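You operate a simulated robot arm through the tools that you are given. There is no shell and no other tool. Be economical: measure what you need, move in short steps, check, and stop when the job is done.

Carry out the task below with a simulated two-armed robot. There is one attempt and no reset: what you move stays moved.

## Task
Fetch the filter from the top of the sample bench and stand it on the top of the sorting bench. Then open the wipes drawer, put the pink wipe on the top of the sample bench away in the inside of the wipes drawer and shut the drawer again. Do these in the order given. Set down upright: filter.

It is judged by the outcome, as a careful person would: the job done as asked, and still so three seconds after it is handed in. It fails if anything else is knocked over, pushed out of place, dropped, spilled or broken.

## Robot
Two 7-joint arms with two-finger parallel grippers on one trunk, on a base that drives. Base frame: it is fixed to the floor where the robot stands at the start and does not move with it; the origin is under the middle of the robot, x ahead of it, y to its left, z up; the surface under the hand at the start is at about z = 800. Lengths are in mm, angles in rad, forces in N, time in s.
The left shoulder is at the start at [80, 131, 947], the right one opposite. With the tool pointing down near the work surface each hand reaches from about 400 to 860 mm from the robot's upright axis, wherever it stands, measured 20 degrees to its own side. Places, roughly: inside of the wipes drawer [-5700, -1600, 700]; top of the sorting bench [-2400, -1400, 900]; wipes drawer [-5600, -1600, 700]. Payload 1.57 kg a hand.
The tool frame of a hand sits at the grasp point between the pads (the TCP): z along the fingers, y along the line on which they close. The tips reach 30 mm beyond it. Largest opening 110 mm; finger width 24, thickness 12; the body of the gripper, 48 by 112 mm, starts 78 mm behind the TCP.
Orientation is that of the tool frame in the base frame, as a unit quaternion [x, y, z, w]. With the fingers straight down and closing along the base's y, the tool's x points along the base's -x, its y along +y and its z along -z.

## Interface
- The arms move only by the tool step_arm. It takes "left_deltas", "right_deltas" or both (then of equal length, played together; a hand with none holds still); each is a list of rows, each a list of 7 numbers: the shift along the tool's x, y, z in mm, then the turn, a rotation vector about the tool's x, y, z in rad, then the gripper command, from -1 (shut) to 1 (fully open), values between in proportion. In form: [[dx, dy, dz, wx, wy, wz, grip], ...]. A call has 1 to 10 rows; each row is the pose to reach, as a shift and turn from the pose commanded when the call began, along the tool's axes at that moment. Each row takes 0.2 s and may step no farther than 50 mm and 0.15 rad from the row before; otherwise, or with a gripper value out of range, the whole call is refused. A pose out of reach is approached as far as the arm can. The call stops where the force on the tool passes 40 N (or 10 N more than at its start, if that is more) or the arm is blocked; 0.2 s more then pass. The fingers move at their own pace (about 108 mm/s each) and stop on an object; they squeeze with about 32 N. The grip force told is the motor's: it shows also when the fingers shut on nothing. Time passes only in rows, and 0.2 s behind the last, so rows that repeat a pose let the fingers close. It gives the time, the measured TCP pose, the force on the tool (base axes), the opening and the grip force at its end, in the units of the frame above (readings bear some noise), with the torque about the TCP (base axes, N m) and any sound that the robot's microphone picked up.
- Cameras (640 x 400 px; columns grow to the right, rows downward): "scene" is now at [-40.1, 1.1, 1427.5]; the picture's right is [-0.04, -1.00, 0.00], its down [-0.60, 0.02, -0.80] and it looks along [0.80, -0.03, -0.60] (base axes); focal length 285 px, centre (320, 200). "left" rides on the left gripper at [70, -16, -141] in its tool frame; the picture's right is [0.23, 0.97, 0.00], its down [-0.86, 0.20, -0.48] and it looks along [-0.47, 0.11, 0.88] (tool axes); focal length 222 px, centre (320, 200). "right" rides on the right gripper at [70, 16, -141] in its tool frame; the picture's right is [-0.23, 0.97, 0.00], its down [-0.86, -0.20, -0.48] and it looks along [-0.47, -0.11, 0.88] (tool axes); focal length 222 px, centre (320, 200). There is no depth. A picture from a camera that has moved, and an enlarged one, comes with that camera's place and axes in the base frame and with its lens. The place of the scene camera against the robot may be out by one fixed shift of up to 25 mm in any direction.
- get_image(camera): a new picture of that camera. No time passes.
- base_move(legs): drives the robot by 1 to 6 legs, each [ahead, left, turn to the left] in mm, mm and rad, along the robot's own axes; the way and the turn of a leg run together, so that a leg with both is an arc; at most 1500 mm and 3.142 rad a leg. The arms and the cameras ride along, it lands a little off, and it stops where it bumps. It gives what a move gives.
- pan_tilt(pan, tilt): turns the head with the scene camera to pan (to the left, within 1.902 rad either way) and tilt (down, from -0.506 to 1.204), counted from straight ahead of the robot. It gives what a move gives.
- close_up(camera, box): a new picture of the part [left, top, right, bottom] of that camera's present view, enlarged. No time passes.
- job_done(): hands the job in; it is judged then, once.

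Go step by step. Nothing tells you exact positions but the pictures and the camera data: compare them with the known pose of the tool, close in by small moves and look again before you grip or let go. The budget is 165 turns and 130 pictures, counting those below and the enlarged ones. Unless the task says otherwise, let go and move clear before handing in, and close with one line.

The tools are called after "Request:" as a command line: name --argument value ..., lists and objects as JSON in quotes. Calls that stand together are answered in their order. step_arm: Moves the arms, as the interface text tells. Its arguments: {"type":"object","properties":{"left_deltas":{"type":"array"},"right_deltas":{"type":"array"}},"required":[]} The other tools are called the same way: base_move (legs) drives the base; pan_tilt (pan, tilt) turns the head that bears the scene camera; get_image (camera) takes a picture; close_up (camera, box) takes an enlarged picture of a part of a camera's view; job_done () hands the job in.

At the start:

```text
t: 0.0
left_tcp_pos: [610.2, 143.7, 1106.7]
left_tcp_rot: [0.0, 1.0, 0.0, 0.0]
left_contact_force: [0.3, 0.7, 0.0]
left_torque: [0.01, 0.0, 0.01]
left_width: 110.1
left_grip_force: 0.0
right_tcp_pos: [590.1, -276.0, 1051.5]
right_tcp_rot: [0.001, 1.0, 0.0, 0.0]
right_contact_force: [-0.1, -1.2, 0.7]
right_torque: [0.01, 0.01, 0.01]
right_width: 110.0
right_grip_force: 0.0
robot x, y, heading: [2.5, -0.0, 0.0]
head pan, tilt: [-0.037, 0.641]
```

scene: 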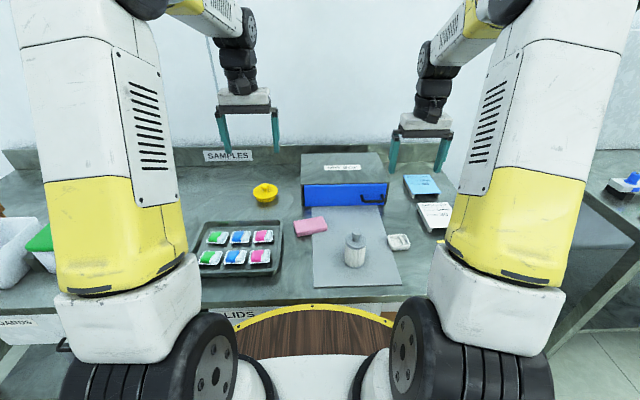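
right: 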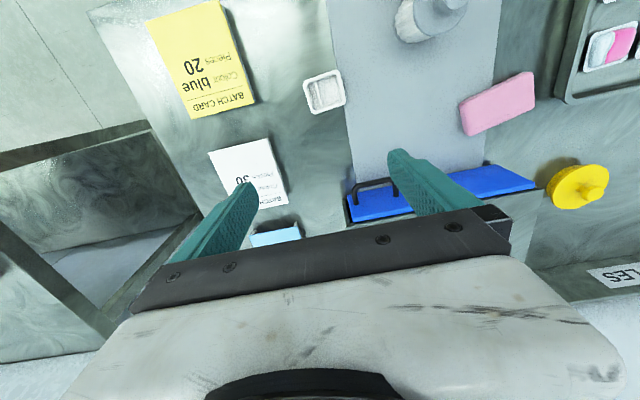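
left: 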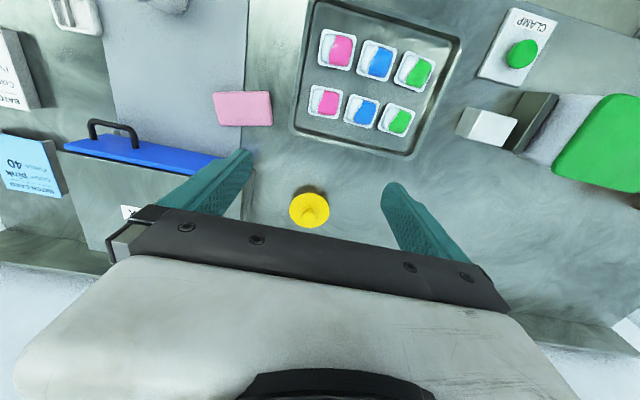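

I see the sample bench ahead with a ribbed cylinder (probably the filter) on a grey mat and a pink wipe beside it. I'll look closer.

Request:
close_up --camera "scene" --box '[280, 150, 460, 290]'

Request:
get_image --camera "right"

```text
2.86 times, centred on (370, 220) of scene
camera zoom: at [-40.1, 1.1, 1427.5], right [-0.04, -1.0, 0.0], down [-0.6, 0.02, -0.8], along [0.8, -0.03, -0.6], focal length 814 px, centre (177, 143)
```

zoom: 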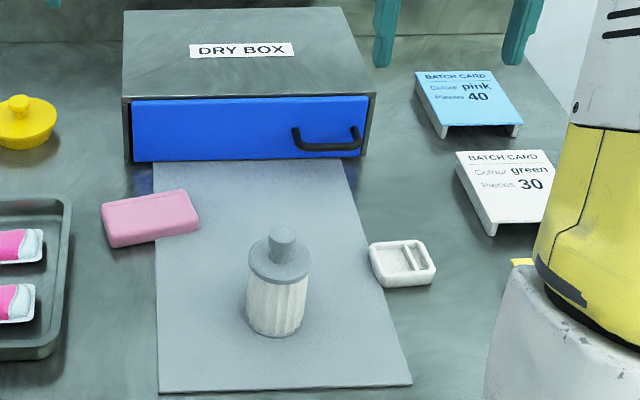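

```text
125 pictures are left
camera right: at [520.3, -260.5, 1191.8], right [0.23, 0.97, 0.0], down [0.86, -0.2, 0.48], along [0.47, -0.11, -0.88], focal length 222 px, centre (320, 200)
```

right: 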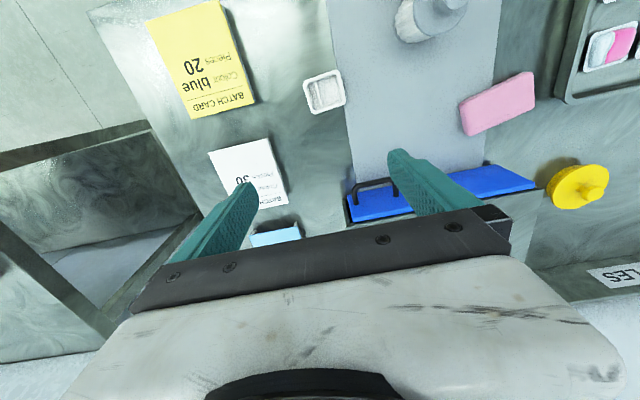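

The filter is the ribbed cylinder with a grey lid and knob, at about (492, -118), roughly 120 tall. I'll bring the right hand above and behind it for a better look.

Request:
step_arm --right_deltas '[[25, 39, 0, 0, 0, 0, 1], [50, 79, 0, 0, 0, 0, 1], [75, 118, 0, 0, 0, 0, 1], [98, 158, 0, 0, 0, 0, 1]]'

Request:
get_image --camera "right"

Request:
get_image --camera "scene"

```text
t: 1.0
left_tcp_pos: [610.6, 142.7, 1106.1]
left_tcp_rot: [0.0, 1.0, 0.0, 0.0]
left_contact_force: [-0.1, -0.4, 0.0]
left_torque: [0.05, -0.01, 0.02]
left_width: 109.8
left_grip_force: 0.1
right_tcp_pos: [492.6, -116.1, 1049.5]
right_tcp_rot: [0.0, 1.0, 0.0, 0.0]
right_contact_force: [0.7, -0.6, 0.2]
right_torque: [0.02, -0.01, 0.03]
right_width: 109.9
right_grip_force: 0.2
robot x, y, heading: [-1.2, -2.5, 0.001]
head pan, tilt: [-0.037, 0.641]
```

```text
124 pictures are left
camera right: at [423.1, -100.1, 1190.9], right [0.23, 0.97, 0.0], down [0.85, -0.2, 0.48], along [0.47, -0.11, -0.88], focal length 222 px, centre (320, 200)
```

right: 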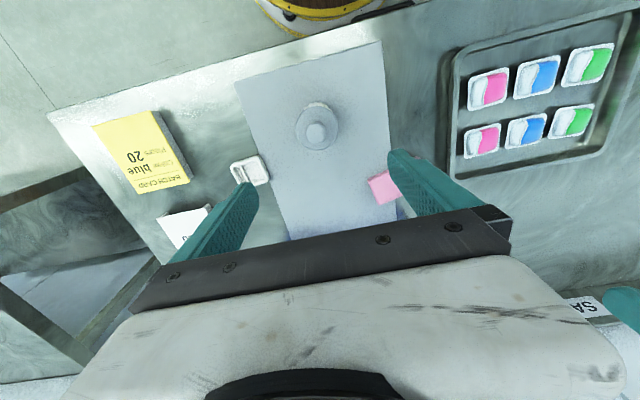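

```text
123 pictures are left
camera scene: at [-39.9, 0.8, 1427.6], right [-0.04, -1.0, 0.0], down [-0.6, 0.02, -0.8], along [0.8, -0.03, -0.6], focal length 285 px, centre (320, 200)
```

scene: 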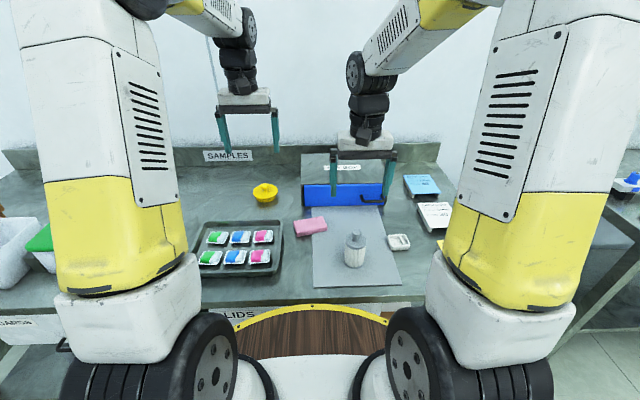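

The knob lines up with about (477, -116). I'll shift there, come down to just above it, and look again.

Request:
step_arm --right_deltas '[[15, 0, 20, 0, 0, 0, 1], [15, 0, 60, 0, 0, 0, 1], [15, 0, 80, 0, 0, 0, 1]]'

Request:
get_image --camera "right"

Request:
close_up --camera "scene" --box '[280, 150, 460, 290]'

```text
t: 1.8
left_tcp_pos: [611.3, 143.6, 1105.8]
left_tcp_rot: [0.0, 1.0, 0.0, 0.0]
left_contact_force: [0.0, 0.4, -0.4]
left_torque: [0.0, -0.01, 0.0]
left_width: 109.9
left_grip_force: 0.1
right_tcp_pos: [476.9, -117.7, 970.2]
right_tcp_rot: [0.001, 1.0, -0.001, 0.0]
right_contact_force: [-0.2, 0.1, 0.0]
right_torque: [0.0, -0.03, -0.02]
right_width: 109.8
right_grip_force: 0.0
robot x, y, heading: [-0.4, -0.4, 0.003]
head pan, tilt: [-0.037, 0.641]
```

```text
122 pictures are left
camera right: at [407.3, -102.4, 1111.3], right [0.23, 0.97, 0.0], down [0.86, -0.2, 0.48], along [0.47, -0.11, -0.88], focal length 222 px, centre (320, 200)
```

right: 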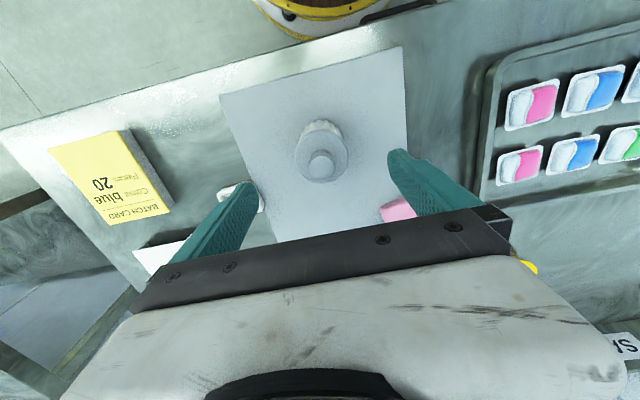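

```text
2.86 times, centred on (370, 220) of scene
camera zoom: at [-40.3, 1.1, 1427.5], right [-0.04, -1.0, 0.0], down [-0.6, 0.02, -0.8], along [0.8, -0.03, -0.6], focal length 814 px, centre (177, 143)
```

zoom: 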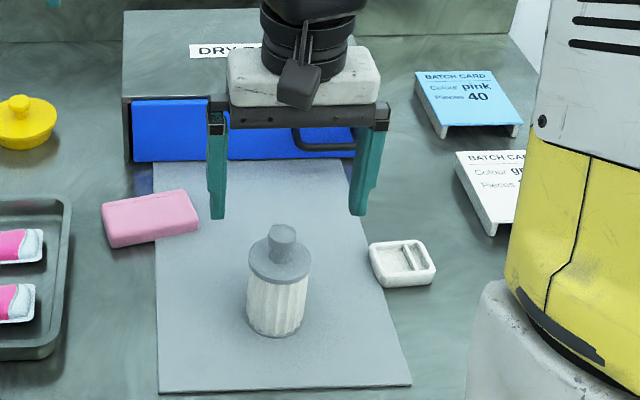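

Filter centre is about (481, -118), top about 905. Fingers straddle it; I'll descend around it.

Request:
step_arm --right_deltas '[[-4, -1, 30, 0, 0, 0, 1], [-4, -1, 60, 0, 0, 0, 1], [-4, -1, 80, 0, 0, 0, 1], [-4, -1, 95, 0, 0, 0, 1]]'

Request:
get_image --camera "right"

Request:
close_up --camera "scene" --box '[280, 150, 460, 290]'

```text
t: 2.8
left_tcp_pos: [610.6, 143.4, 1107.6]
left_tcp_rot: [0.001, 1.0, 0.0, 0.0]
left_contact_force: [-0.1, -0.1, 0.3]
left_torque: [-0.02, 0.0, 0.01]
left_width: 110.0
left_grip_force: 0.0
right_tcp_pos: [479.5, -118.5, 874.9]
right_tcp_rot: [-0.001, 1.0, -0.001, 0.0]
right_contact_force: [0.2, -0.3, 0.6]
right_torque: [-0.04, -0.02, 0.04]
right_width: 110.1
right_grip_force: 0.1
robot x, y, heading: [1.7, -3.1, -0.004]
head pan, tilt: [-0.037, 0.641]
```

```text
120 pictures are left
camera right: at [410.1, -103.0, 1016.8], right [0.23, 0.97, 0.0], down [0.85, -0.2, 0.48], along [0.47, -0.11, -0.88], focal length 222 px, centre (320, 200)
```

right: 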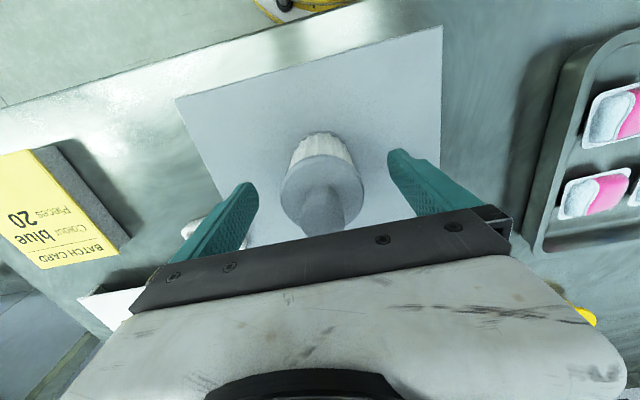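

```text
2.86 times, centred on (370, 220) of scene
camera zoom: at [-40.2, 1.1, 1427.5], right [-0.04, -1.0, 0.0], down [-0.6, 0.02, -0.8], along [0.8, -0.03, -0.6], focal length 814 px, centre (177, 143)
```

zoom: 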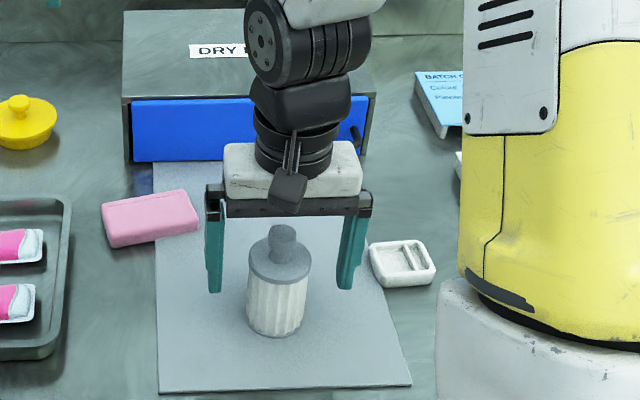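

Well centred; knob clearance to the palm is about 20 mm. I'll go 13 mm lower and close.

Request:
step_arm --right_deltas '[[0, 0, 7, 0, 0, 0, 1], [0, 0, 13, 0, 0, 0, 1]]'

Request:
close_up --camera "scene" --box '[320, 200, 400, 270]'

```text
t: 3.4
left_tcp_pos: [610.5, 143.8, 1106.2]
left_tcp_rot: [0.0, 1.0, 0.001, 0.0]
left_contact_force: [-0.1, -0.3, 0.3]
left_torque: [0.0, 0.0, 0.01]
left_width: 110.0
left_grip_force: 0.0
right_tcp_pos: [481.7, -119.6, 863.4]
right_tcp_rot: [0.0, 1.0, -0.001, 0.0]
right_contact_force: [0.1, 0.4, -0.2]
right_torque: [-0.02, 0.03, 0.0]
right_width: 110.2
right_grip_force: 0.1
robot x, y, heading: [1.7, -0.3, -0.001]
head pan, tilt: [-0.037, 0.641]
```

```text
5.71 times, centred on (360, 235) of scene
camera zoom: at [-40.1, 1.1, 1427.5], right [-0.04, -1.0, 0.0], down [-0.6, 0.02, -0.8], along [0.8, -0.03, -0.6], focal length 1628 px, centre (91, 0)
```

zoom: 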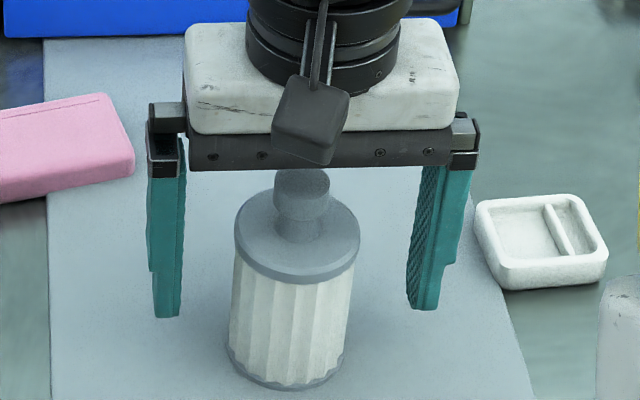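

The pads overlap the lid and the upper half of the body. Closing now.

Request:
step_arm --right_deltas '[[0, 0, 0, 0, 0, 0, -1], [0, 0, 0, 0, 0, 0, -1], [0, 0, 0, 0, 0, 0, -1]]'

Request:
close_up --camera "scene" --box '[320, 200, 400, 270]'

```text
t: 4.2
left_tcp_pos: [609.9, 143.5, 1107.0]
left_tcp_rot: [0.0, 1.0, 0.0, 0.001]
left_contact_force: [0.8, 1.1, 0.6]
left_torque: [-0.01, 0.0, 0.01]
left_width: 110.4
left_grip_force: 0.0
right_tcp_pos: [481.8, -120.1, 863.3]
right_tcp_rot: [0.0, 1.0, 0.0, 0.0]
right_contact_force: [0.7, 0.3, 1.2]
right_torque: [-0.01, -0.02, 0.05]
right_width: 56.9
right_grip_force: 31.8
robot x, y, heading: [-0.3, -1.7, -0.0]
head pan, tilt: [-0.037, 0.641]
```

```text
5.71 times, centred on (360, 235) of scene
camera zoom: at [-40.1, 1.1, 1427.5], right [-0.04, -1.0, 0.0], down [-0.6, 0.02, -0.8], along [0.8, -0.03, -0.6], focal length 1628 px, centre (91, 0)
```

zoom: 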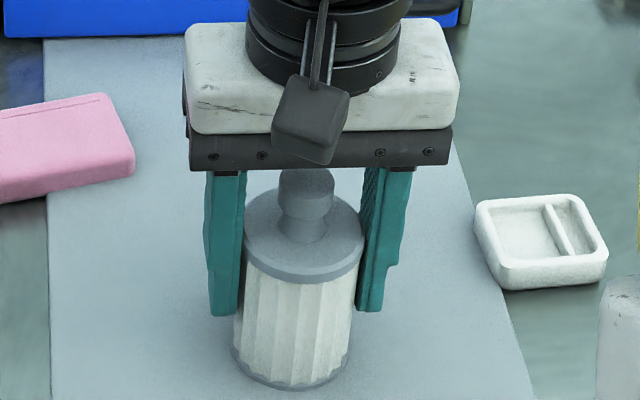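

Gripped at 57 mm. Lifting.

Request:
step_arm --right_deltas '[[0, 0, -20, 0, 0, 0, -1], [0, 0, -60, 0, 0, 0, -1], [0, 0, -105, 0, 0, 0, -1], [0, 0, -150, 0, 0, 0, -1], [0, 0, -190, 0, 0, 0, -1]]'

Request:
get_image --camera "scene"

Request:
get_image --camera "right"

```text
t: 5.4
left_tcp_pos: [611.6, 142.9, 1106.5]
left_tcp_rot: [0.0, 1.0, 0.0, -0.001]
left_contact_force: [-0.6, 0.5, 0.1]
left_torque: [0.0, 0.03, 0.04]
left_width: 110.3
left_grip_force: 0.0
right_tcp_pos: [479.5, -117.1, 1053.8]
right_tcp_rot: [-0.001, 1.0, 0.0, 0.0]
right_contact_force: [0.5, 0.4, -0.6]
right_torque: [0.01, 0.05, 0.03]
right_width: 56.6
right_grip_force: 31.7
robot x, y, heading: [3.4, -1.5, 0.001]
head pan, tilt: [-0.037, 0.641]
```

```text
116 pictures are left
camera scene: at [-39.8, 1.1, 1427.6], right [-0.04, -1.0, 0.0], down [-0.6, 0.02, -0.8], along [0.8, -0.03, -0.6], focal length 285 px, centre (320, 200)
```

scene: 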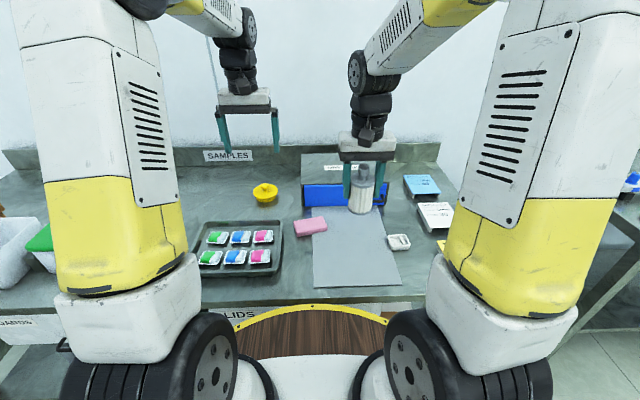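

```text
115 pictures are left
camera right: at [409.8, -101.2, 1194.9], right [0.23, 0.97, 0.0], down [0.86, -0.2, 0.48], along [0.47, -0.11, -0.88], focal length 222 px, centre (320, 200)
```

right: 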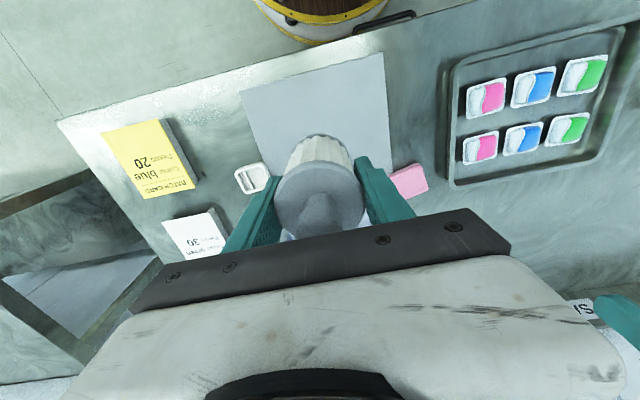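

Filter is firmly held. Now I look around before driving: pan right and left.

Request:
pan_tilt --pan -1.9 --tilt 0.35

Request:
get_image --camera "scene"

Request:
pan_tilt --pan 1.9 --tilt 0.35

Request:
get_image --camera "scene"

```text
t: 7.2
left_tcp_pos: [611.6, 143.3, 1106.9]
left_tcp_rot: [-0.001, 1.0, 0.0, 0.0]
left_contact_force: [0.0, -0.1, -0.6]
left_torque: [0.04, -0.02, 0.01]
left_width: 110.0
left_grip_force: 0.1
right_tcp_pos: [478.9, -117.5, 1053.4]
right_tcp_rot: [0.0, 1.0, 0.0, 0.0]
right_contact_force: [-0.8, -0.3, -0.6]
right_torque: [-0.04, 0.0, -0.03]
right_width: 56.5
right_grip_force: 32.2
robot x, y, heading: [3.7, -2.4, 0.002]
head pan, tilt: [-1.901, 0.351]
```

```text
114 pictures are left
camera scene: at [-157.2, -83.8, 1453.9], right [-0.95, 0.32, 0.0], down [0.11, 0.33, -0.94], along [-0.3, -0.89, -0.34], focal length 285 px, centre (320, 200)
```

scene: 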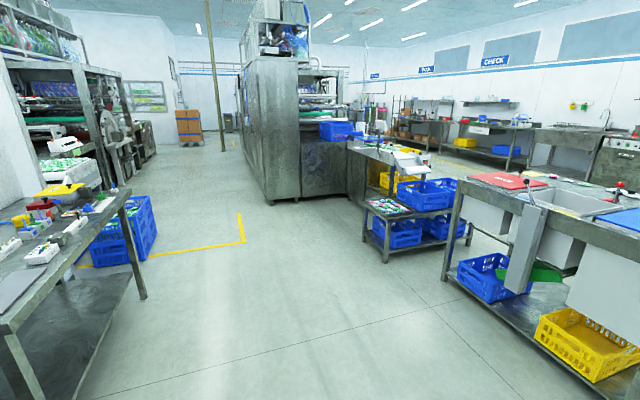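

```text
t: 10.4
left_tcp_pos: [611.2, 144.7, 1107.3]
left_tcp_rot: [0.0, 1.0, 0.0, 0.0]
left_contact_force: [-0.3, -0.9, 0.3]
left_torque: [0.02, 0.0, 0.01]
left_width: 110.4
left_grip_force: 0.1
right_tcp_pos: [479.9, -117.9, 1053.0]
right_tcp_rot: [0.0, 1.0, 0.0, 0.0]
right_contact_force: [-0.6, -0.2, -0.9]
right_torque: [0.0, 0.02, 0.0]
right_width: 56.7
right_grip_force: 32.1
robot x, y, heading: [2.9, 1.8, 0.0]
head pan, tilt: [1.901, 0.351]
```

```text
113 pictures are left
camera scene: at [-157.2, 92.4, 1453.9], right [0.95, 0.32, 0.0], down [0.11, -0.33, -0.94], along [-0.3, 0.89, -0.34], focal length 285 px, centre (320, 200)
```

scene: 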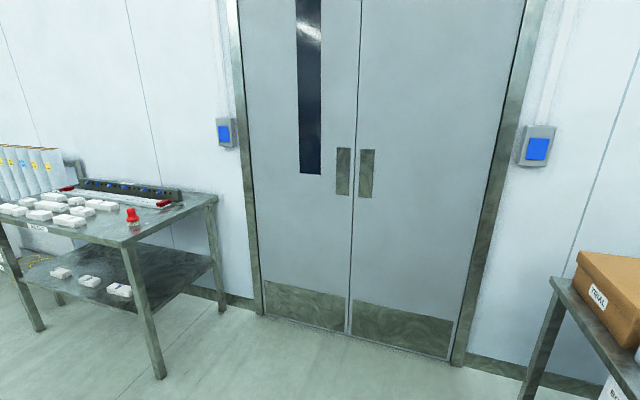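

The sorting bench appears to be the one behind on my right, with its near end at x≈-1700. I'll back away 750 mm, turn right by about 2.2 rad and look.

Request:
base_move --legs '[[-750, 0, 0], [0, 0, -2.2]]'

Request:
pan_tilt --pan 0 --tilt 0.4

Request:
get_image --camera "scene"

```text
t: 19.6
left_tcp_pos: [-978.0, -586.4, 1106.3]
left_tcp_rot: [0.886, 0.464, 0.0, 0.001]
left_contact_force: [0.5, 1.4, 0.3]
left_torque: [0.0, -0.01, -0.03]
left_width: 110.1
left_grip_force: 0.0
right_tcp_pos: [-1116.4, -328.6, 1053.8]
right_tcp_rot: [0.886, 0.464, 0.0, 0.0]
right_contact_force: [-0.4, -0.4, -1.1]
right_torque: [-0.03, -0.02, -0.04]
right_width: 56.7
right_grip_force: 32.2
robot x, y, heading: [-748.0, -2.2, -2.179]
head pan, tilt: [1.901, 0.351]
```

```text
t: 21.5
left_tcp_pos: [-978.0, -587.4, 1106.4]
left_tcp_rot: [0.886, 0.464, 0.0, 0.001]
left_contact_force: [0.6, -1.1, -0.7]
left_torque: [0.01, 0.02, -0.02]
left_width: 110.3
left_grip_force: 0.0
right_tcp_pos: [-1116.0, -330.7, 1053.4]
right_tcp_rot: [0.886, 0.464, 0.0, 0.0]
right_contact_force: [-0.2, 0.1, -1.1]
right_torque: [0.01, 0.0, -0.02]
right_width: 56.4
right_grip_force: 32.3
robot x, y, heading: [-748.3, -5.5, -2.176]
head pan, tilt: [0.0, 0.4]
```

```text
112 pictures are left
camera scene: at [-707.8, 40.2, 1449.4], right [-0.82, 0.57, 0.0], down [0.22, 0.32, -0.92], along [-0.52, -0.76, -0.39], focal length 285 px, centre (320, 200)
```

scene: 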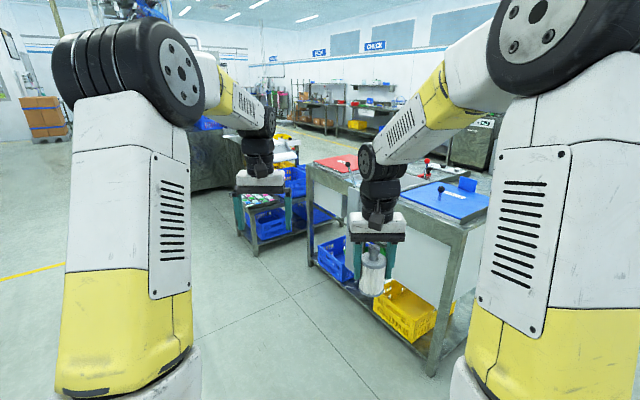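

A bench with a red board and a blue board stands ahead; I need to find which bench is labelled for sorting. Zooming in.

Request:
close_up --camera "scene" --box '[290, 120, 500, 250]'

Request:
close_up --camera "scene" --box '[220, 60, 500, 200]'

```text
3.05 times, centred on (395, 185) of scene
camera zoom: at [-707.8, 40.2, 1449.4], right [-0.82, 0.57, 0.0], down [0.22, 0.32, -0.92], along [-0.52, -0.76, -0.39], focal length 868 px, centre (91, 246)
```

zoom: 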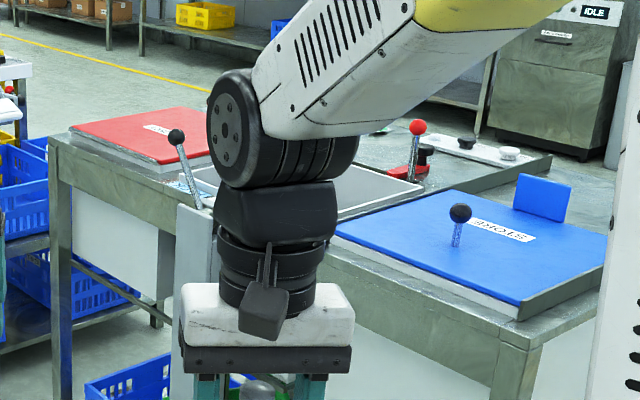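

```text
2.29 times, centred on (360, 130) of scene
camera zoom: at [-707.8, 40.2, 1449.4], right [-0.82, 0.57, 0.0], down [0.22, 0.32, -0.92], along [-0.52, -0.76, -0.39], focal length 651 px, centre (229, 360)
```

zoom: 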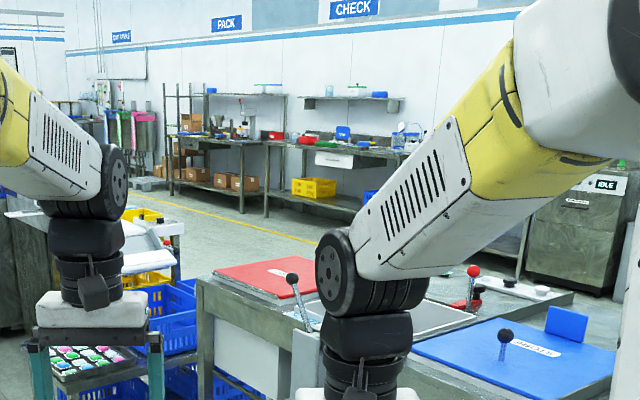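

It looks like a sorting station (red and blue boards, levers). I'll drive to face it squarely from the side nearest me.

Request:
base_move --legs '[[874, 486, 0], [0, 0, -0.96]]'

Request:
pan_tilt --pan 0 --tilt 0.45

Request:
get_image --camera "scene"

Request:
get_image --camera "right"

```text
t: 29.1
left_tcp_pos: [-1463.7, -1126.8, 1106.9]
left_tcp_rot: [1.0, -0.01, 0.0, -0.001]
left_contact_force: [0.3, 1.3, -0.2]
left_torque: [0.02, -0.01, -0.05]
left_width: 109.8
left_grip_force: 0.1
right_tcp_pos: [-1325.9, -868.5, 1053.8]
right_tcp_rot: [1.0, -0.009, 0.0, 0.0]
right_contact_force: [0.2, -0.6, -0.7]
right_torque: [0.02, 0.01, 0.0]
right_width: 57.0
right_grip_force: 32.3
robot x, y, heading: [-851.8, -992.0, 3.125]
head pan, tilt: [0.0, 0.4]
```

```text
t: 29.8
left_tcp_pos: [-1463.9, -1127.7, 1107.0]
left_tcp_rot: [1.0, -0.009, 0.0, -0.001]
left_contact_force: [0.3, -0.4, 0.8]
left_torque: [0.0, 0.0, 0.04]
left_width: 110.0
left_grip_force: 0.0
right_tcp_pos: [-1326.8, -870.0, 1054.2]
right_tcp_rot: [1.0, -0.009, 0.0, 0.0]
right_contact_force: [0.1, 0.1, -1.2]
right_torque: [0.01, -0.04, -0.02]
right_width: 56.5
right_grip_force: 32.3
robot x, y, heading: [-847.3, -996.7, 3.126]
head pan, tilt: [0.0, 0.45]
```

```text
109 pictures are left
camera scene: at [-789.9, -991.4, 1444.7], right [0.02, 1.0, 0.0], down [0.44, -0.01, -0.9], along [-0.9, 0.02, -0.44], focal length 285 px, centre (320, 200)
```

scene: 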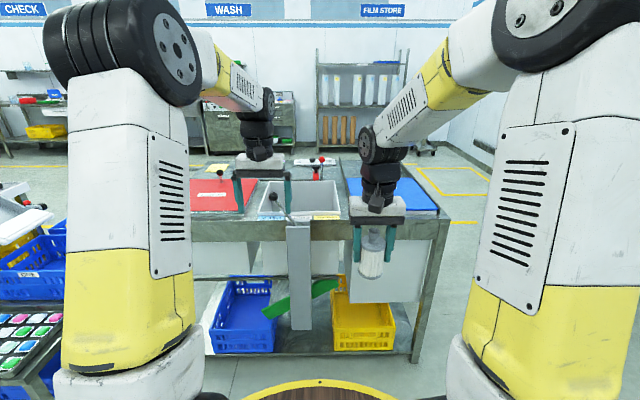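

```text
108 pictures are left
camera right: at [-1257.7, -886.6, 1194.4], right [-0.24, -0.97, 0.0], down [-0.85, 0.21, 0.48], along [-0.46, 0.12, -0.88], focal length 222 px, centre (320, 200)
```

right: 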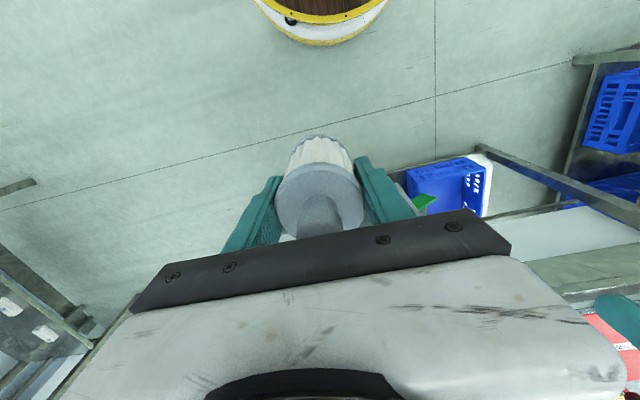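

Request:
close_up --camera "scene" --box '[180, 130, 460, 290]'

```text
2.29 times, centred on (320, 210) of scene
camera zoom: at [-789.9, -991.4, 1444.7], right [0.02, 1.0, 0.0], down [0.44, -0.01, -0.9], along [-0.9, 0.02, -0.44], focal length 651 px, centre (320, 177)
```

zoom: 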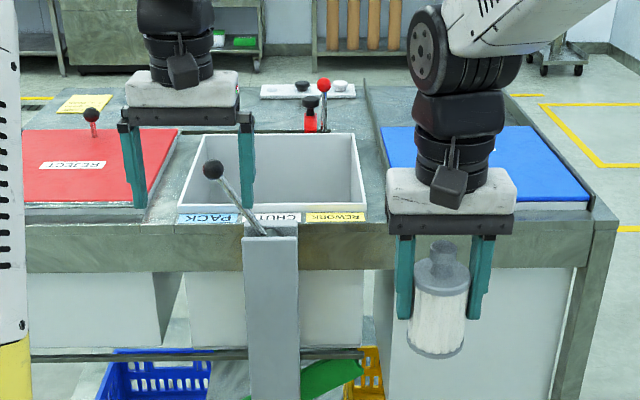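

Labels are readable from the far side (x≈-2450), where there is free top. I'll drive round the bench's +y end to its working side and look before turning in.

Request:
base_move --legs '[[0, -1240, 0.0156], [1500, 0, 0], [700, 0, 0]]'

Request:
pan_tilt --pan 1.2 --tilt 0.4

Request:
get_image --camera "scene"

Request:
pan_tilt --pan 0 --tilt 0.3

Request:
get_image --camera "scene"

```text
t: 46.4
left_tcp_pos: [-3621.1, 113.7, 1107.6]
left_tcp_rot: [1.0, -0.002, 0.0, 0.0]
left_contact_force: [-0.5, -0.1, -0.5]
left_torque: [-0.02, 0.03, 0.0]
left_width: 110.2
left_grip_force: 0.0
right_tcp_pos: [-3488.3, 375.0, 1052.4]
right_tcp_rot: [1.0, -0.002, 0.0, 0.0]
right_contact_force: [-0.3, 0.2, -0.8]
right_torque: [0.0, 0.01, -0.02]
right_width: 56.5
right_grip_force: 31.7
robot x, y, heading: [-3008.1, 257.1, 3.139]
head pan, tilt: [0.0, 0.45]
```

```text
t: 47.8
left_tcp_pos: [-3621.5, 114.0, 1106.6]
left_tcp_rot: [1.0, -0.002, -0.001, -0.001]
left_contact_force: [0.8, -0.3, 0.6]
left_torque: [0.0, -0.02, -0.02]
left_width: 109.9
left_grip_force: 0.1
right_tcp_pos: [-3486.8, 375.0, 1052.3]
right_tcp_rot: [1.0, -0.002, 0.0, 0.0]
right_contact_force: [0.5, -0.4, -1.3]
right_torque: [0.02, -0.02, 0.0]
right_width: 56.8
right_grip_force: 31.8
robot x, y, heading: [-3008.0, 257.1, 3.146]
head pan, tilt: [1.201, 0.4]
```

```text
106 pictures are left
camera scene: at [-2890.8, 172.8, 1449.4], right [-0.93, 0.37, 0.0], down [0.14, 0.36, -0.92], along [-0.34, -0.86, -0.39], focal length 285 px, centre (320, 200)
```

scene: 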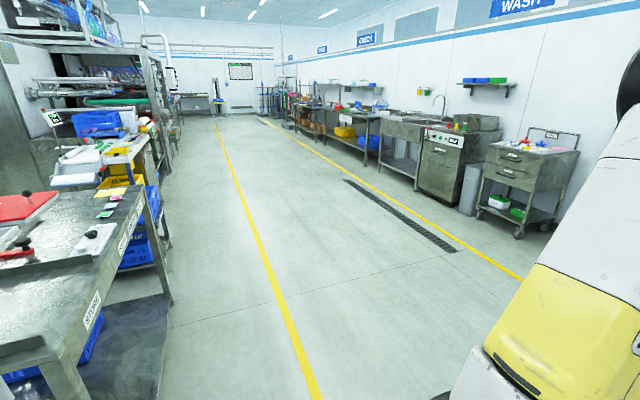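

```text
t: 49.2
left_tcp_pos: [-3619.6, 114.7, 1106.7]
left_tcp_rot: [1.0, -0.001, 0.0, -0.001]
left_contact_force: [-0.8, -0.3, 0.8]
left_torque: [-0.01, 0.01, -0.01]
left_width: 109.7
left_grip_force: 0.1
right_tcp_pos: [-3488.9, 374.9, 1053.5]
right_tcp_rot: [1.0, -0.001, 0.0, 0.001]
right_contact_force: [-0.3, 0.2, 0.0]
right_torque: [-0.01, 0.0, 0.01]
right_width: 56.5
right_grip_force: 32.1
robot x, y, heading: [-3008.2, 256.0, 3.138]
head pan, tilt: [0.0, 0.3]
```

```text
105 pictures are left
camera scene: at [-2950.3, 259.3, 1458.6], right [0.0, 1.0, 0.0], down [0.3, 0.0, -0.96], along [-0.96, 0.0, -0.3], focal length 285 px, centre (320, 200)
```

scene: 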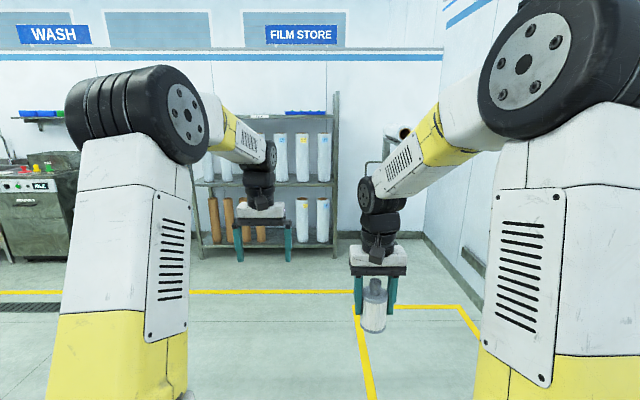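

The aisle is clear, with the working edge at x≈-2535. A wheeled two-drawer cabinet by the wash wall is probably the wipes drawer. I'll strafe along and turn to face the bench.

Request:
base_move --legs '[[280, 1300, 0], [0, 0, 3.141]]'

Request:
pan_tilt --pan 0 --tilt 0.6

Request:
get_image --camera "scene"

```text
t: 63.0
left_tcp_pos: [-2668.3, -902.9, 1106.8]
left_tcp_rot: [0.015, 1.0, 0.0, 0.0]
left_contact_force: [-0.6, 0.0, -0.5]
left_torque: [0.01, 0.02, -0.01]
left_width: 110.1
left_grip_force: 0.0
right_tcp_pos: [-2807.7, -1157.9, 1053.2]
right_tcp_rot: [0.015, 1.0, 0.0, -0.001]
right_contact_force: [-0.1, -0.5, -1.7]
right_torque: [0.04, -0.02, 0.02]
right_width: 56.6
right_grip_force: 32.2
robot x, y, heading: [-3282.5, -1027.4, -0.035]
head pan, tilt: [0.0, 0.3]
```

```text
t: 63.8
left_tcp_pos: [-2667.2, -902.5, 1107.1]
left_tcp_rot: [0.016, 1.0, 0.001, 0.0]
left_contact_force: [0.6, -0.3, 0.5]
left_torque: [0.0, 0.0, -0.01]
left_width: 110.1
left_grip_force: 0.0
right_tcp_pos: [-2807.9, -1159.4, 1052.1]
right_tcp_rot: [0.015, 1.0, 0.0, -0.001]
right_contact_force: [-0.8, -0.4, -0.2]
right_torque: [0.0, 0.0, -0.01]
right_width: 56.6
right_grip_force: 32.2
robot x, y, heading: [-3281.5, -1025.3, -0.032]
head pan, tilt: [0.0, 0.6]
```

```text
104 pictures are left
camera scene: at [-3321.6, -1021.5, 1431.2], right [-0.03, -1.0, 0.0], down [-0.56, 0.02, -0.83], along [0.82, -0.03, -0.56], focal length 285 px, centre (320, 200)
```

scene: 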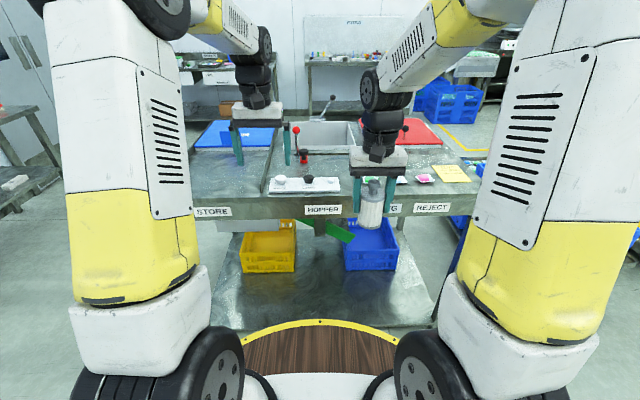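

Request:
close_up --camera "scene" --box '[190, 90, 490, 240]'

Request:
get_image --camera "left"

Request:
get_image --camera "right"

```text
2.13 times, centred on (340, 165) of scene
camera zoom: at [-3321.6, -1021.5, 1431.2], right [-0.03, -1.0, 0.0], down [-0.56, 0.02, -0.83], along [0.82, -0.03, -0.56], focal length 608 px, centre (277, 275)
```

zoom: 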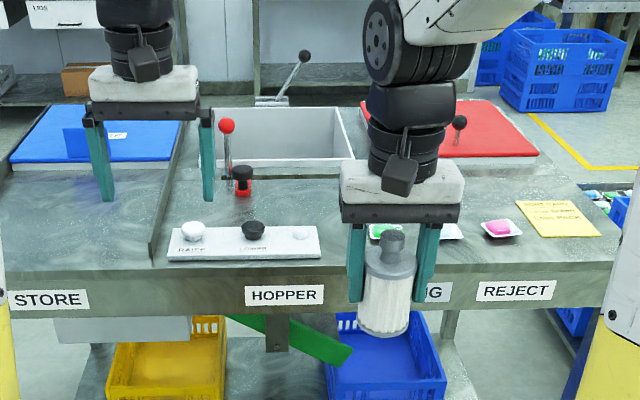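

```text
102 pictures are left
camera left: at [-2738.8, -917.7, 1248.8], right [-0.2, 0.98, 0.0], down [0.86, 0.17, 0.48], along [0.47, 0.09, -0.88], focal length 222 px, centre (320, 200)
```

left: 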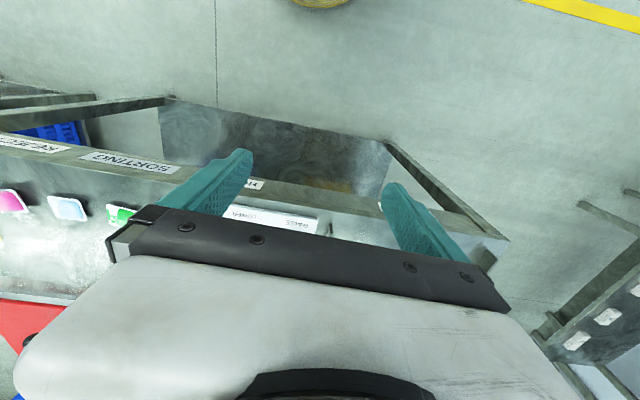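

```text
101 pictures are left
camera right: at [-2876.6, -1141.3, 1194.5], right [0.26, 0.97, 0.0], down [0.85, -0.23, 0.48], along [0.46, -0.12, -0.88], focal length 222 px, centre (320, 200)
```

right: 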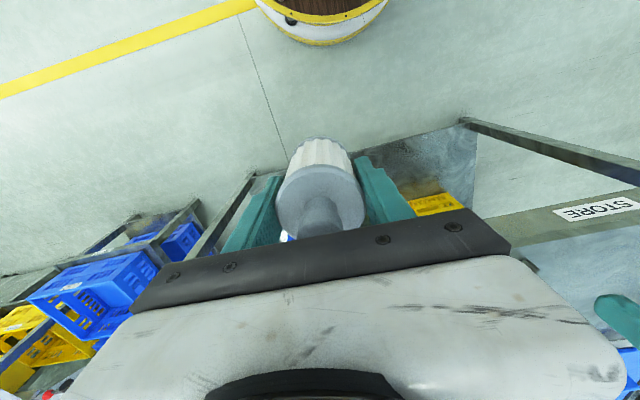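

The "SORTING" label confirms this bench. The clear spot between the sample packets and the red board, about (-2270, -1430), looks good. I'll retract the left hand, then edge closer.

Request:
step_arm --left_deltas '[[40, 0, -20, 0, 0, 0, 1], [80, 0, -40, 0, 0, 0, 1], [120, 0, -60, 0, 0, 0, 1]]'

Request:
base_move --legs '[[368, -192, 0.032]]'

Request:
get_image --camera "scene"

Request:
get_image --camera "right"

```text
t: 64.6
left_tcp_pos: [-2786.8, -898.4, 1167.3]
left_tcp_rot: [0.016, 1.0, 0.001, 0.0]
left_contact_force: [-0.1, 0.0, -0.2]
left_torque: [-0.02, 0.05, 0.02]
left_width: 110.2
left_grip_force: 0.0
right_tcp_pos: [-2807.5, -1160.2, 1053.3]
right_tcp_rot: [0.016, 1.0, 0.001, 0.0]
right_contact_force: [0.2, 0.9, -1.1]
right_torque: [0.03, 0.03, 0.01]
right_width: 56.4
right_grip_force: 31.9
robot x, y, heading: [-3284.7, -1026.5, -0.033]
head pan, tilt: [0.0, 0.6]
```

```text
t: 67.2
left_tcp_pos: [-2432.0, -1075.7, 1168.4]
left_tcp_rot: [-0.003, 1.0, 0.001, 0.0]
left_contact_force: [-0.6, -0.5, 0.3]
left_torque: [-0.02, 0.0, 0.0]
left_width: 110.1
left_grip_force: 0.3
right_tcp_pos: [-2442.2, -1336.9, 1054.2]
right_tcp_rot: [-0.004, 1.0, -0.001, -0.001]
right_contact_force: [-0.5, 0.1, -1.2]
right_torque: [0.0, -0.01, -0.01]
right_width: 56.7
right_grip_force: 32.4
robot x, y, heading: [-2927.8, -1224.2, 0.006]
head pan, tilt: [0.0, 0.6]
```

```text
100 pictures are left
camera scene: at [-2961.2, -1219.9, 1431.1], right [0.01, -1.0, 0.0], down [-0.57, 0.0, -0.82], along [0.82, 0.01, -0.57], focal length 285 px, centre (320, 200)
```

scene: 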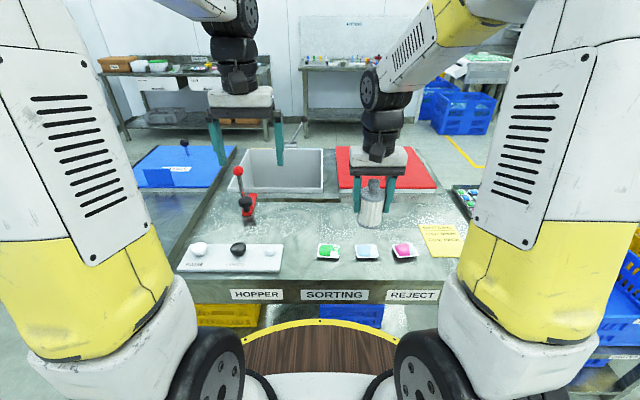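

```text
99 pictures are left
camera right: at [-2512.1, -1322.0, 1194.5], right [0.22, 0.98, 0.0], down [0.86, -0.19, 0.48], along [0.47, -0.11, -0.88], focal length 222 px, centre (320, 200)
```

right: 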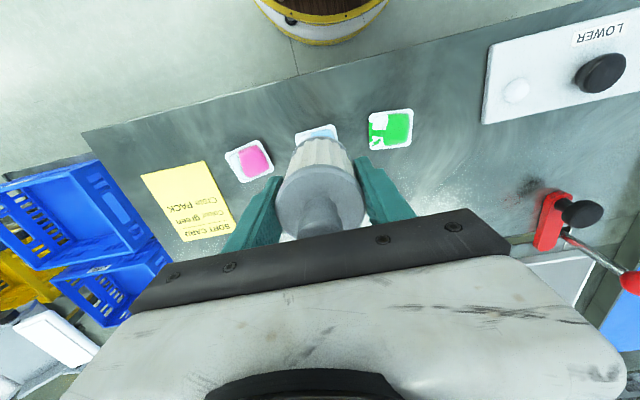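

Clear area confirmed between packets and red board. Moving the filter above about (-2265, -1400).

Request:
step_arm --right_deltas '[[-45, -16, 0, 0, 0, 0, -1], [-90, -32, 0, 0, 0, 0, -1], [-135, -48, 0, 0, 0, 0, -1], [-177, -63, 0, 0, 0, 0, -1]]'

Request:
get_image --camera "scene"

Request:
get_image --camera "right"

```text
t: 68.2
left_tcp_pos: [-2432.4, -1077.5, 1167.9]
left_tcp_rot: [-0.003, 1.0, 0.0, 0.0]
left_contact_force: [-0.6, -0.6, -0.4]
left_torque: [-0.02, -0.01, 0.01]
left_width: 109.6
left_grip_force: 0.0
right_tcp_pos: [-2266.2, -1401.1, 1053.5]
right_tcp_rot: [-0.003, 1.0, 0.0, 0.0]
right_contact_force: [0.7, -0.2, 0.3]
right_torque: [-0.03, -0.01, -0.01]
right_width: 56.6
right_grip_force: 31.8
robot x, y, heading: [-2922.3, -1222.8, 0.006]
head pan, tilt: [0.0, 0.6]
```

```text
98 pictures are left
camera scene: at [-2961.5, -1219.9, 1431.1], right [0.01, -1.0, 0.0], down [-0.56, 0.0, -0.83], along [0.83, 0.01, -0.56], focal length 285 px, centre (320, 200)
```

scene: 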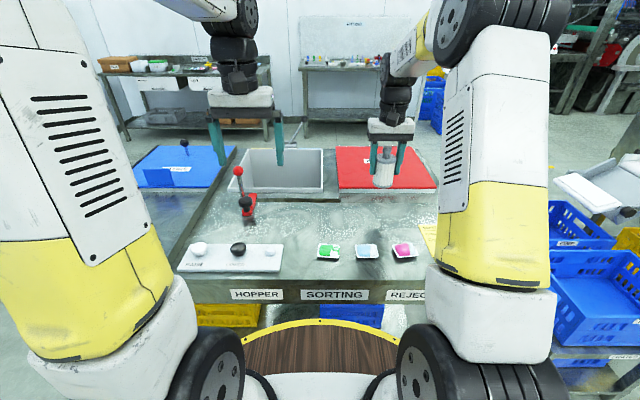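

```text
97 pictures are left
camera right: at [-2335.4, -1384.3, 1195.2], right [0.22, 0.98, 0.0], down [0.86, -0.19, 0.48], along [0.47, -0.11, -0.88], focal length 222 px, centre (320, 200)
```

right: 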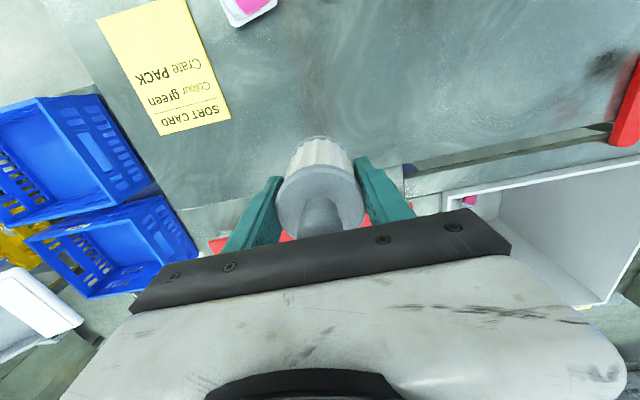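

Good clearance. Nudging 25 mm back and lowering to about 20 mm above the bench.

Request:
step_arm --right_deltas '[[25, 0, 20, 0, 0, 0, -1], [25, 0, 45, 0, 0, 0, -1], [25, 0, 65, 0, 0, 0, -1]]'

Request:
close_up --camera "scene" --box '[300, 110, 460, 230]'

```text
t: 69.0
left_tcp_pos: [-2431.1, -1076.8, 1167.5]
left_tcp_rot: [-0.004, 1.0, -0.001, 0.0]
left_contact_force: [-0.6, -0.4, 0.7]
left_torque: [0.0, -0.02, -0.01]
left_width: 110.1
left_grip_force: 0.0
right_tcp_pos: [-2289.7, -1399.9, 988.4]
right_tcp_rot: [-0.004, 1.0, 0.0, 0.0]
right_contact_force: [0.0, -0.9, -1.0]
right_torque: [-0.03, -0.02, -0.04]
right_width: 56.6
right_grip_force: 32.4
robot x, y, heading: [-2919.6, -1222.4, 0.007]
head pan, tilt: [0.0, 0.6]
```

```text
3.33 times, centred on (380, 170) of scene
camera zoom: at [-2961.3, -1220.0, 1431.1], right [0.01, -1.0, 0.0], down [-0.56, 0.0, -0.83], along [0.82, 0.01, -0.56], focal length 950 px, centre (120, 300)
```

zoom: 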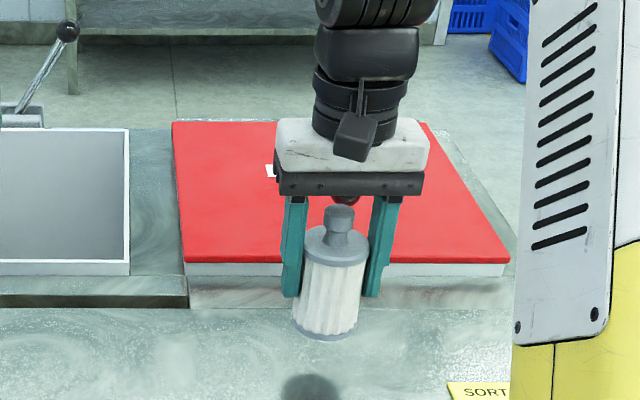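

The work surface seems a bit lower than the boards; shadow shows the filter is still well above. Lowering in steps.

Request:
step_arm --right_deltas '[[0, 0, 6, 0, 0, 0, -1], [0, 0, 12, 0, 0, 0, -1], [0, 0, 18, 0, 0, 0, -1], [0, 0, 24, 0, 0, 0, -1]]'

Request:
close_up --camera "scene" --box '[300, 110, 460, 230]'

```text
t: 70.0
left_tcp_pos: [-2432.3, -1077.3, 1167.6]
left_tcp_rot: [-0.004, 1.0, 0.0, 0.001]
left_contact_force: [-0.1, 0.4, 1.0]
left_torque: [0.0, -0.03, 0.01]
left_width: 109.8
left_grip_force: 0.0
right_tcp_pos: [-2289.3, -1399.8, 964.9]
right_tcp_rot: [-0.004, 1.0, 0.001, -0.001]
right_contact_force: [0.0, -0.5, -1.6]
right_torque: [0.01, 0.0, 0.0]
right_width: 56.7
right_grip_force: 31.7
robot x, y, heading: [-2923.5, -1225.5, 0.001]
head pan, tilt: [0.0, 0.6]
```

```text
3.33 times, centred on (380, 170) of scene
camera zoom: at [-2961.2, -1220.0, 1431.1], right [0.01, -1.0, 0.0], down [-0.57, 0.0, -0.82], along [0.82, 0.01, -0.57], focal length 950 px, centre (120, 300)
```

zoom: 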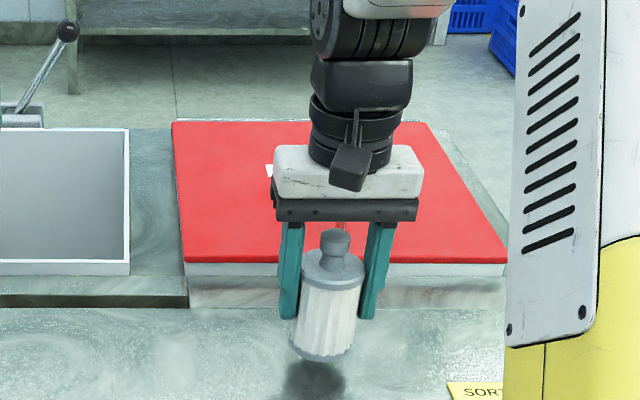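

About 15 mm to go. Continuing gently.

Request:
step_arm --right_deltas '[[0, 0, 4, 0, 0, 0, -1], [0, 0, 8, 0, 0, 0, -1], [0, 0, 10, 0, 0, 0, -1], [0, 0, 12, 0, 0, 0, -1]]'

Request:
close_up --camera "scene" --box '[300, 110, 460, 230]'

```text
t: 71.0
left_tcp_pos: [-2431.6, -1075.5, 1167.5]
left_tcp_rot: [-0.003, 1.0, 0.0, 0.0]
left_contact_force: [-0.8, -0.6, 0.1]
left_torque: [0.02, 0.03, 0.02]
left_width: 109.9
left_grip_force: 0.1
right_tcp_pos: [-2289.8, -1399.7, 953.3]
right_tcp_rot: [-0.003, 1.0, -0.001, 0.0]
right_contact_force: [0.0, 0.8, -1.1]
right_torque: [-0.04, 0.02, -0.02]
right_width: 56.7
right_grip_force: 32.0
robot x, y, heading: [-2919.6, -1222.2, 0.008]
head pan, tilt: [0.0, 0.6]
```

```text
3.33 times, centred on (380, 170) of scene
camera zoom: at [-2961.1, -1220.0, 1431.1], right [0.01, -1.0, 0.0], down [-0.57, 0.0, -0.82], along [0.82, 0.01, -0.57], focal length 950 px, centre (120, 300)
```

zoom: 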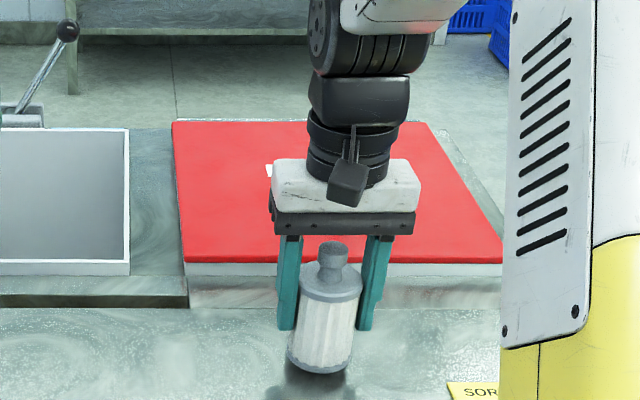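

Request:
step_arm --right_deltas '[[0, 0, 3, 0, 0, 0, -1], [0, 0, 6, 0, 0, 0, -1]]'

Request:
step_arm --right_deltas '[[0, 0, 2, 0, 0, 0, -1], [0, 0, 4, 0, 0, 0, -1]]'

Request:
close_up --camera "scene" --box '[340, 150, 420, 230]'

```text
t: 71.5
left_tcp_pos: [-2432.2, -1076.9, 1168.3]
left_tcp_rot: [-0.003, 1.0, -0.001, 0.0]
left_contact_force: [0.1, 0.5, 0.9]
left_torque: [0.04, -0.02, -0.01]
left_width: 110.2
left_grip_force: 0.0
right_tcp_pos: [-2290.1, -1400.1, 946.2]
right_tcp_rot: [-0.003, 1.0, 0.0, 0.0]
right_contact_force: [-0.7, 0.3, -0.9]
right_torque: [0.0, 0.0, 0.02]
right_width: 56.7
right_grip_force: 32.2
robot x, y, heading: [-2922.7, -1224.9, 0.009]
head pan, tilt: [0.0, 0.6]
```

```text
t: 72.2
left_tcp_pos: [-2431.8, -1076.6, 1167.4]
left_tcp_rot: [-0.003, 1.0, -0.001, 0.0]
left_contact_force: [0.1, 0.0, -0.6]
left_torque: [-0.03, -0.01, 0.02]
left_width: 110.0
left_grip_force: 0.1
right_tcp_pos: [-2289.3, -1400.6, 943.1]
right_tcp_rot: [-0.003, 1.0, 0.0, 0.001]
right_contact_force: [-1.3, 0.3, 4.3]
right_torque: [-0.01, 0.05, 0.01]
right_width: 56.7
right_grip_force: 32.3
robot x, y, heading: [-2920.7, -1223.1, 0.006]
head pan, tilt: [0.0, 0.6]
```

```text
5.00 times, centred on (380, 190) of scene
camera zoom: at [-2961.3, -1219.9, 1431.1], right [0.01, -1.0, 0.0], down [-0.56, 0.0, -0.83], along [0.83, 0.01, -0.56], focal length 1424 px, centre (20, 250)
```

zoom: 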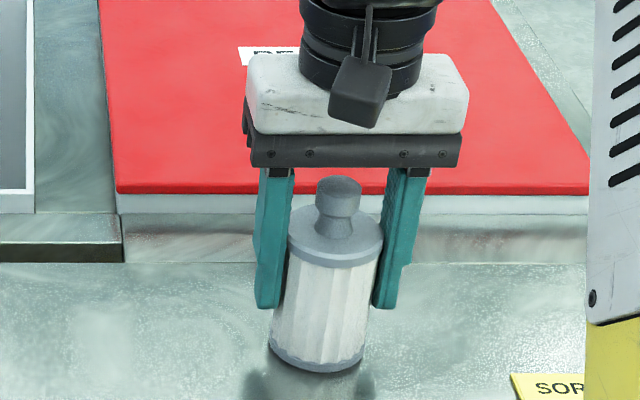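

Contact felt (about 5 N up). Opening the fingers.

Request:
step_arm --right_deltas '[[0, 0, 0, 0, 0, 0, -0.3], [0, 0, 0, 0, 0, 0, 0.3], [0, 0, 0, 0, 0, 0, 1], [0, 0, 0, 0, 0, 0, 1], [0, 0, 0, 0, 0, 0, 1]]'

Request:
close_up --camera "scene" --box '[340, 150, 420, 230]'

```text
t: 73.3
left_tcp_pos: [-2431.6, -1076.5, 1167.2]
left_tcp_rot: [-0.004, 1.0, -0.001, 0.0]
left_contact_force: [0.0, 0.1, -0.1]
left_torque: [-0.01, -0.01, 0.01]
left_width: 109.9
left_grip_force: 0.0
right_tcp_pos: [-2290.6, -1398.7, 942.5]
right_tcp_rot: [-0.003, 1.0, 0.001, 0.0]
right_contact_force: [-0.4, 0.5, 0.1]
right_torque: [-0.01, 0.02, -0.02]
right_width: 110.0
right_grip_force: 0.1
robot x, y, heading: [-2919.8, -1225.7, 0.007]
head pan, tilt: [0.0, 0.6]
```

```text
5.00 times, centred on (380, 190) of scene
camera zoom: at [-2961.1, -1220.0, 1431.1], right [0.01, -1.0, 0.0], down [-0.57, 0.0, -0.82], along [0.82, 0.01, -0.57], focal length 1424 px, centre (20, 250)
```

zoom: 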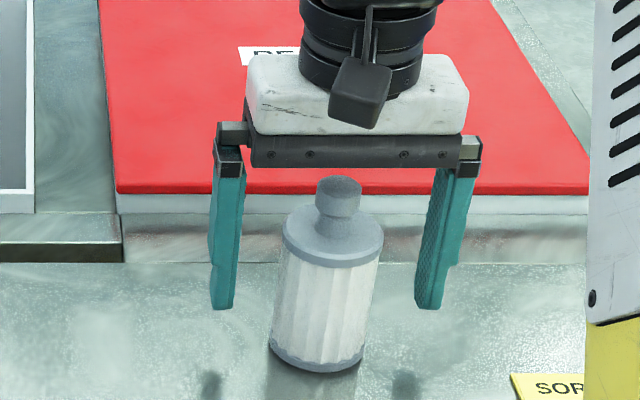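

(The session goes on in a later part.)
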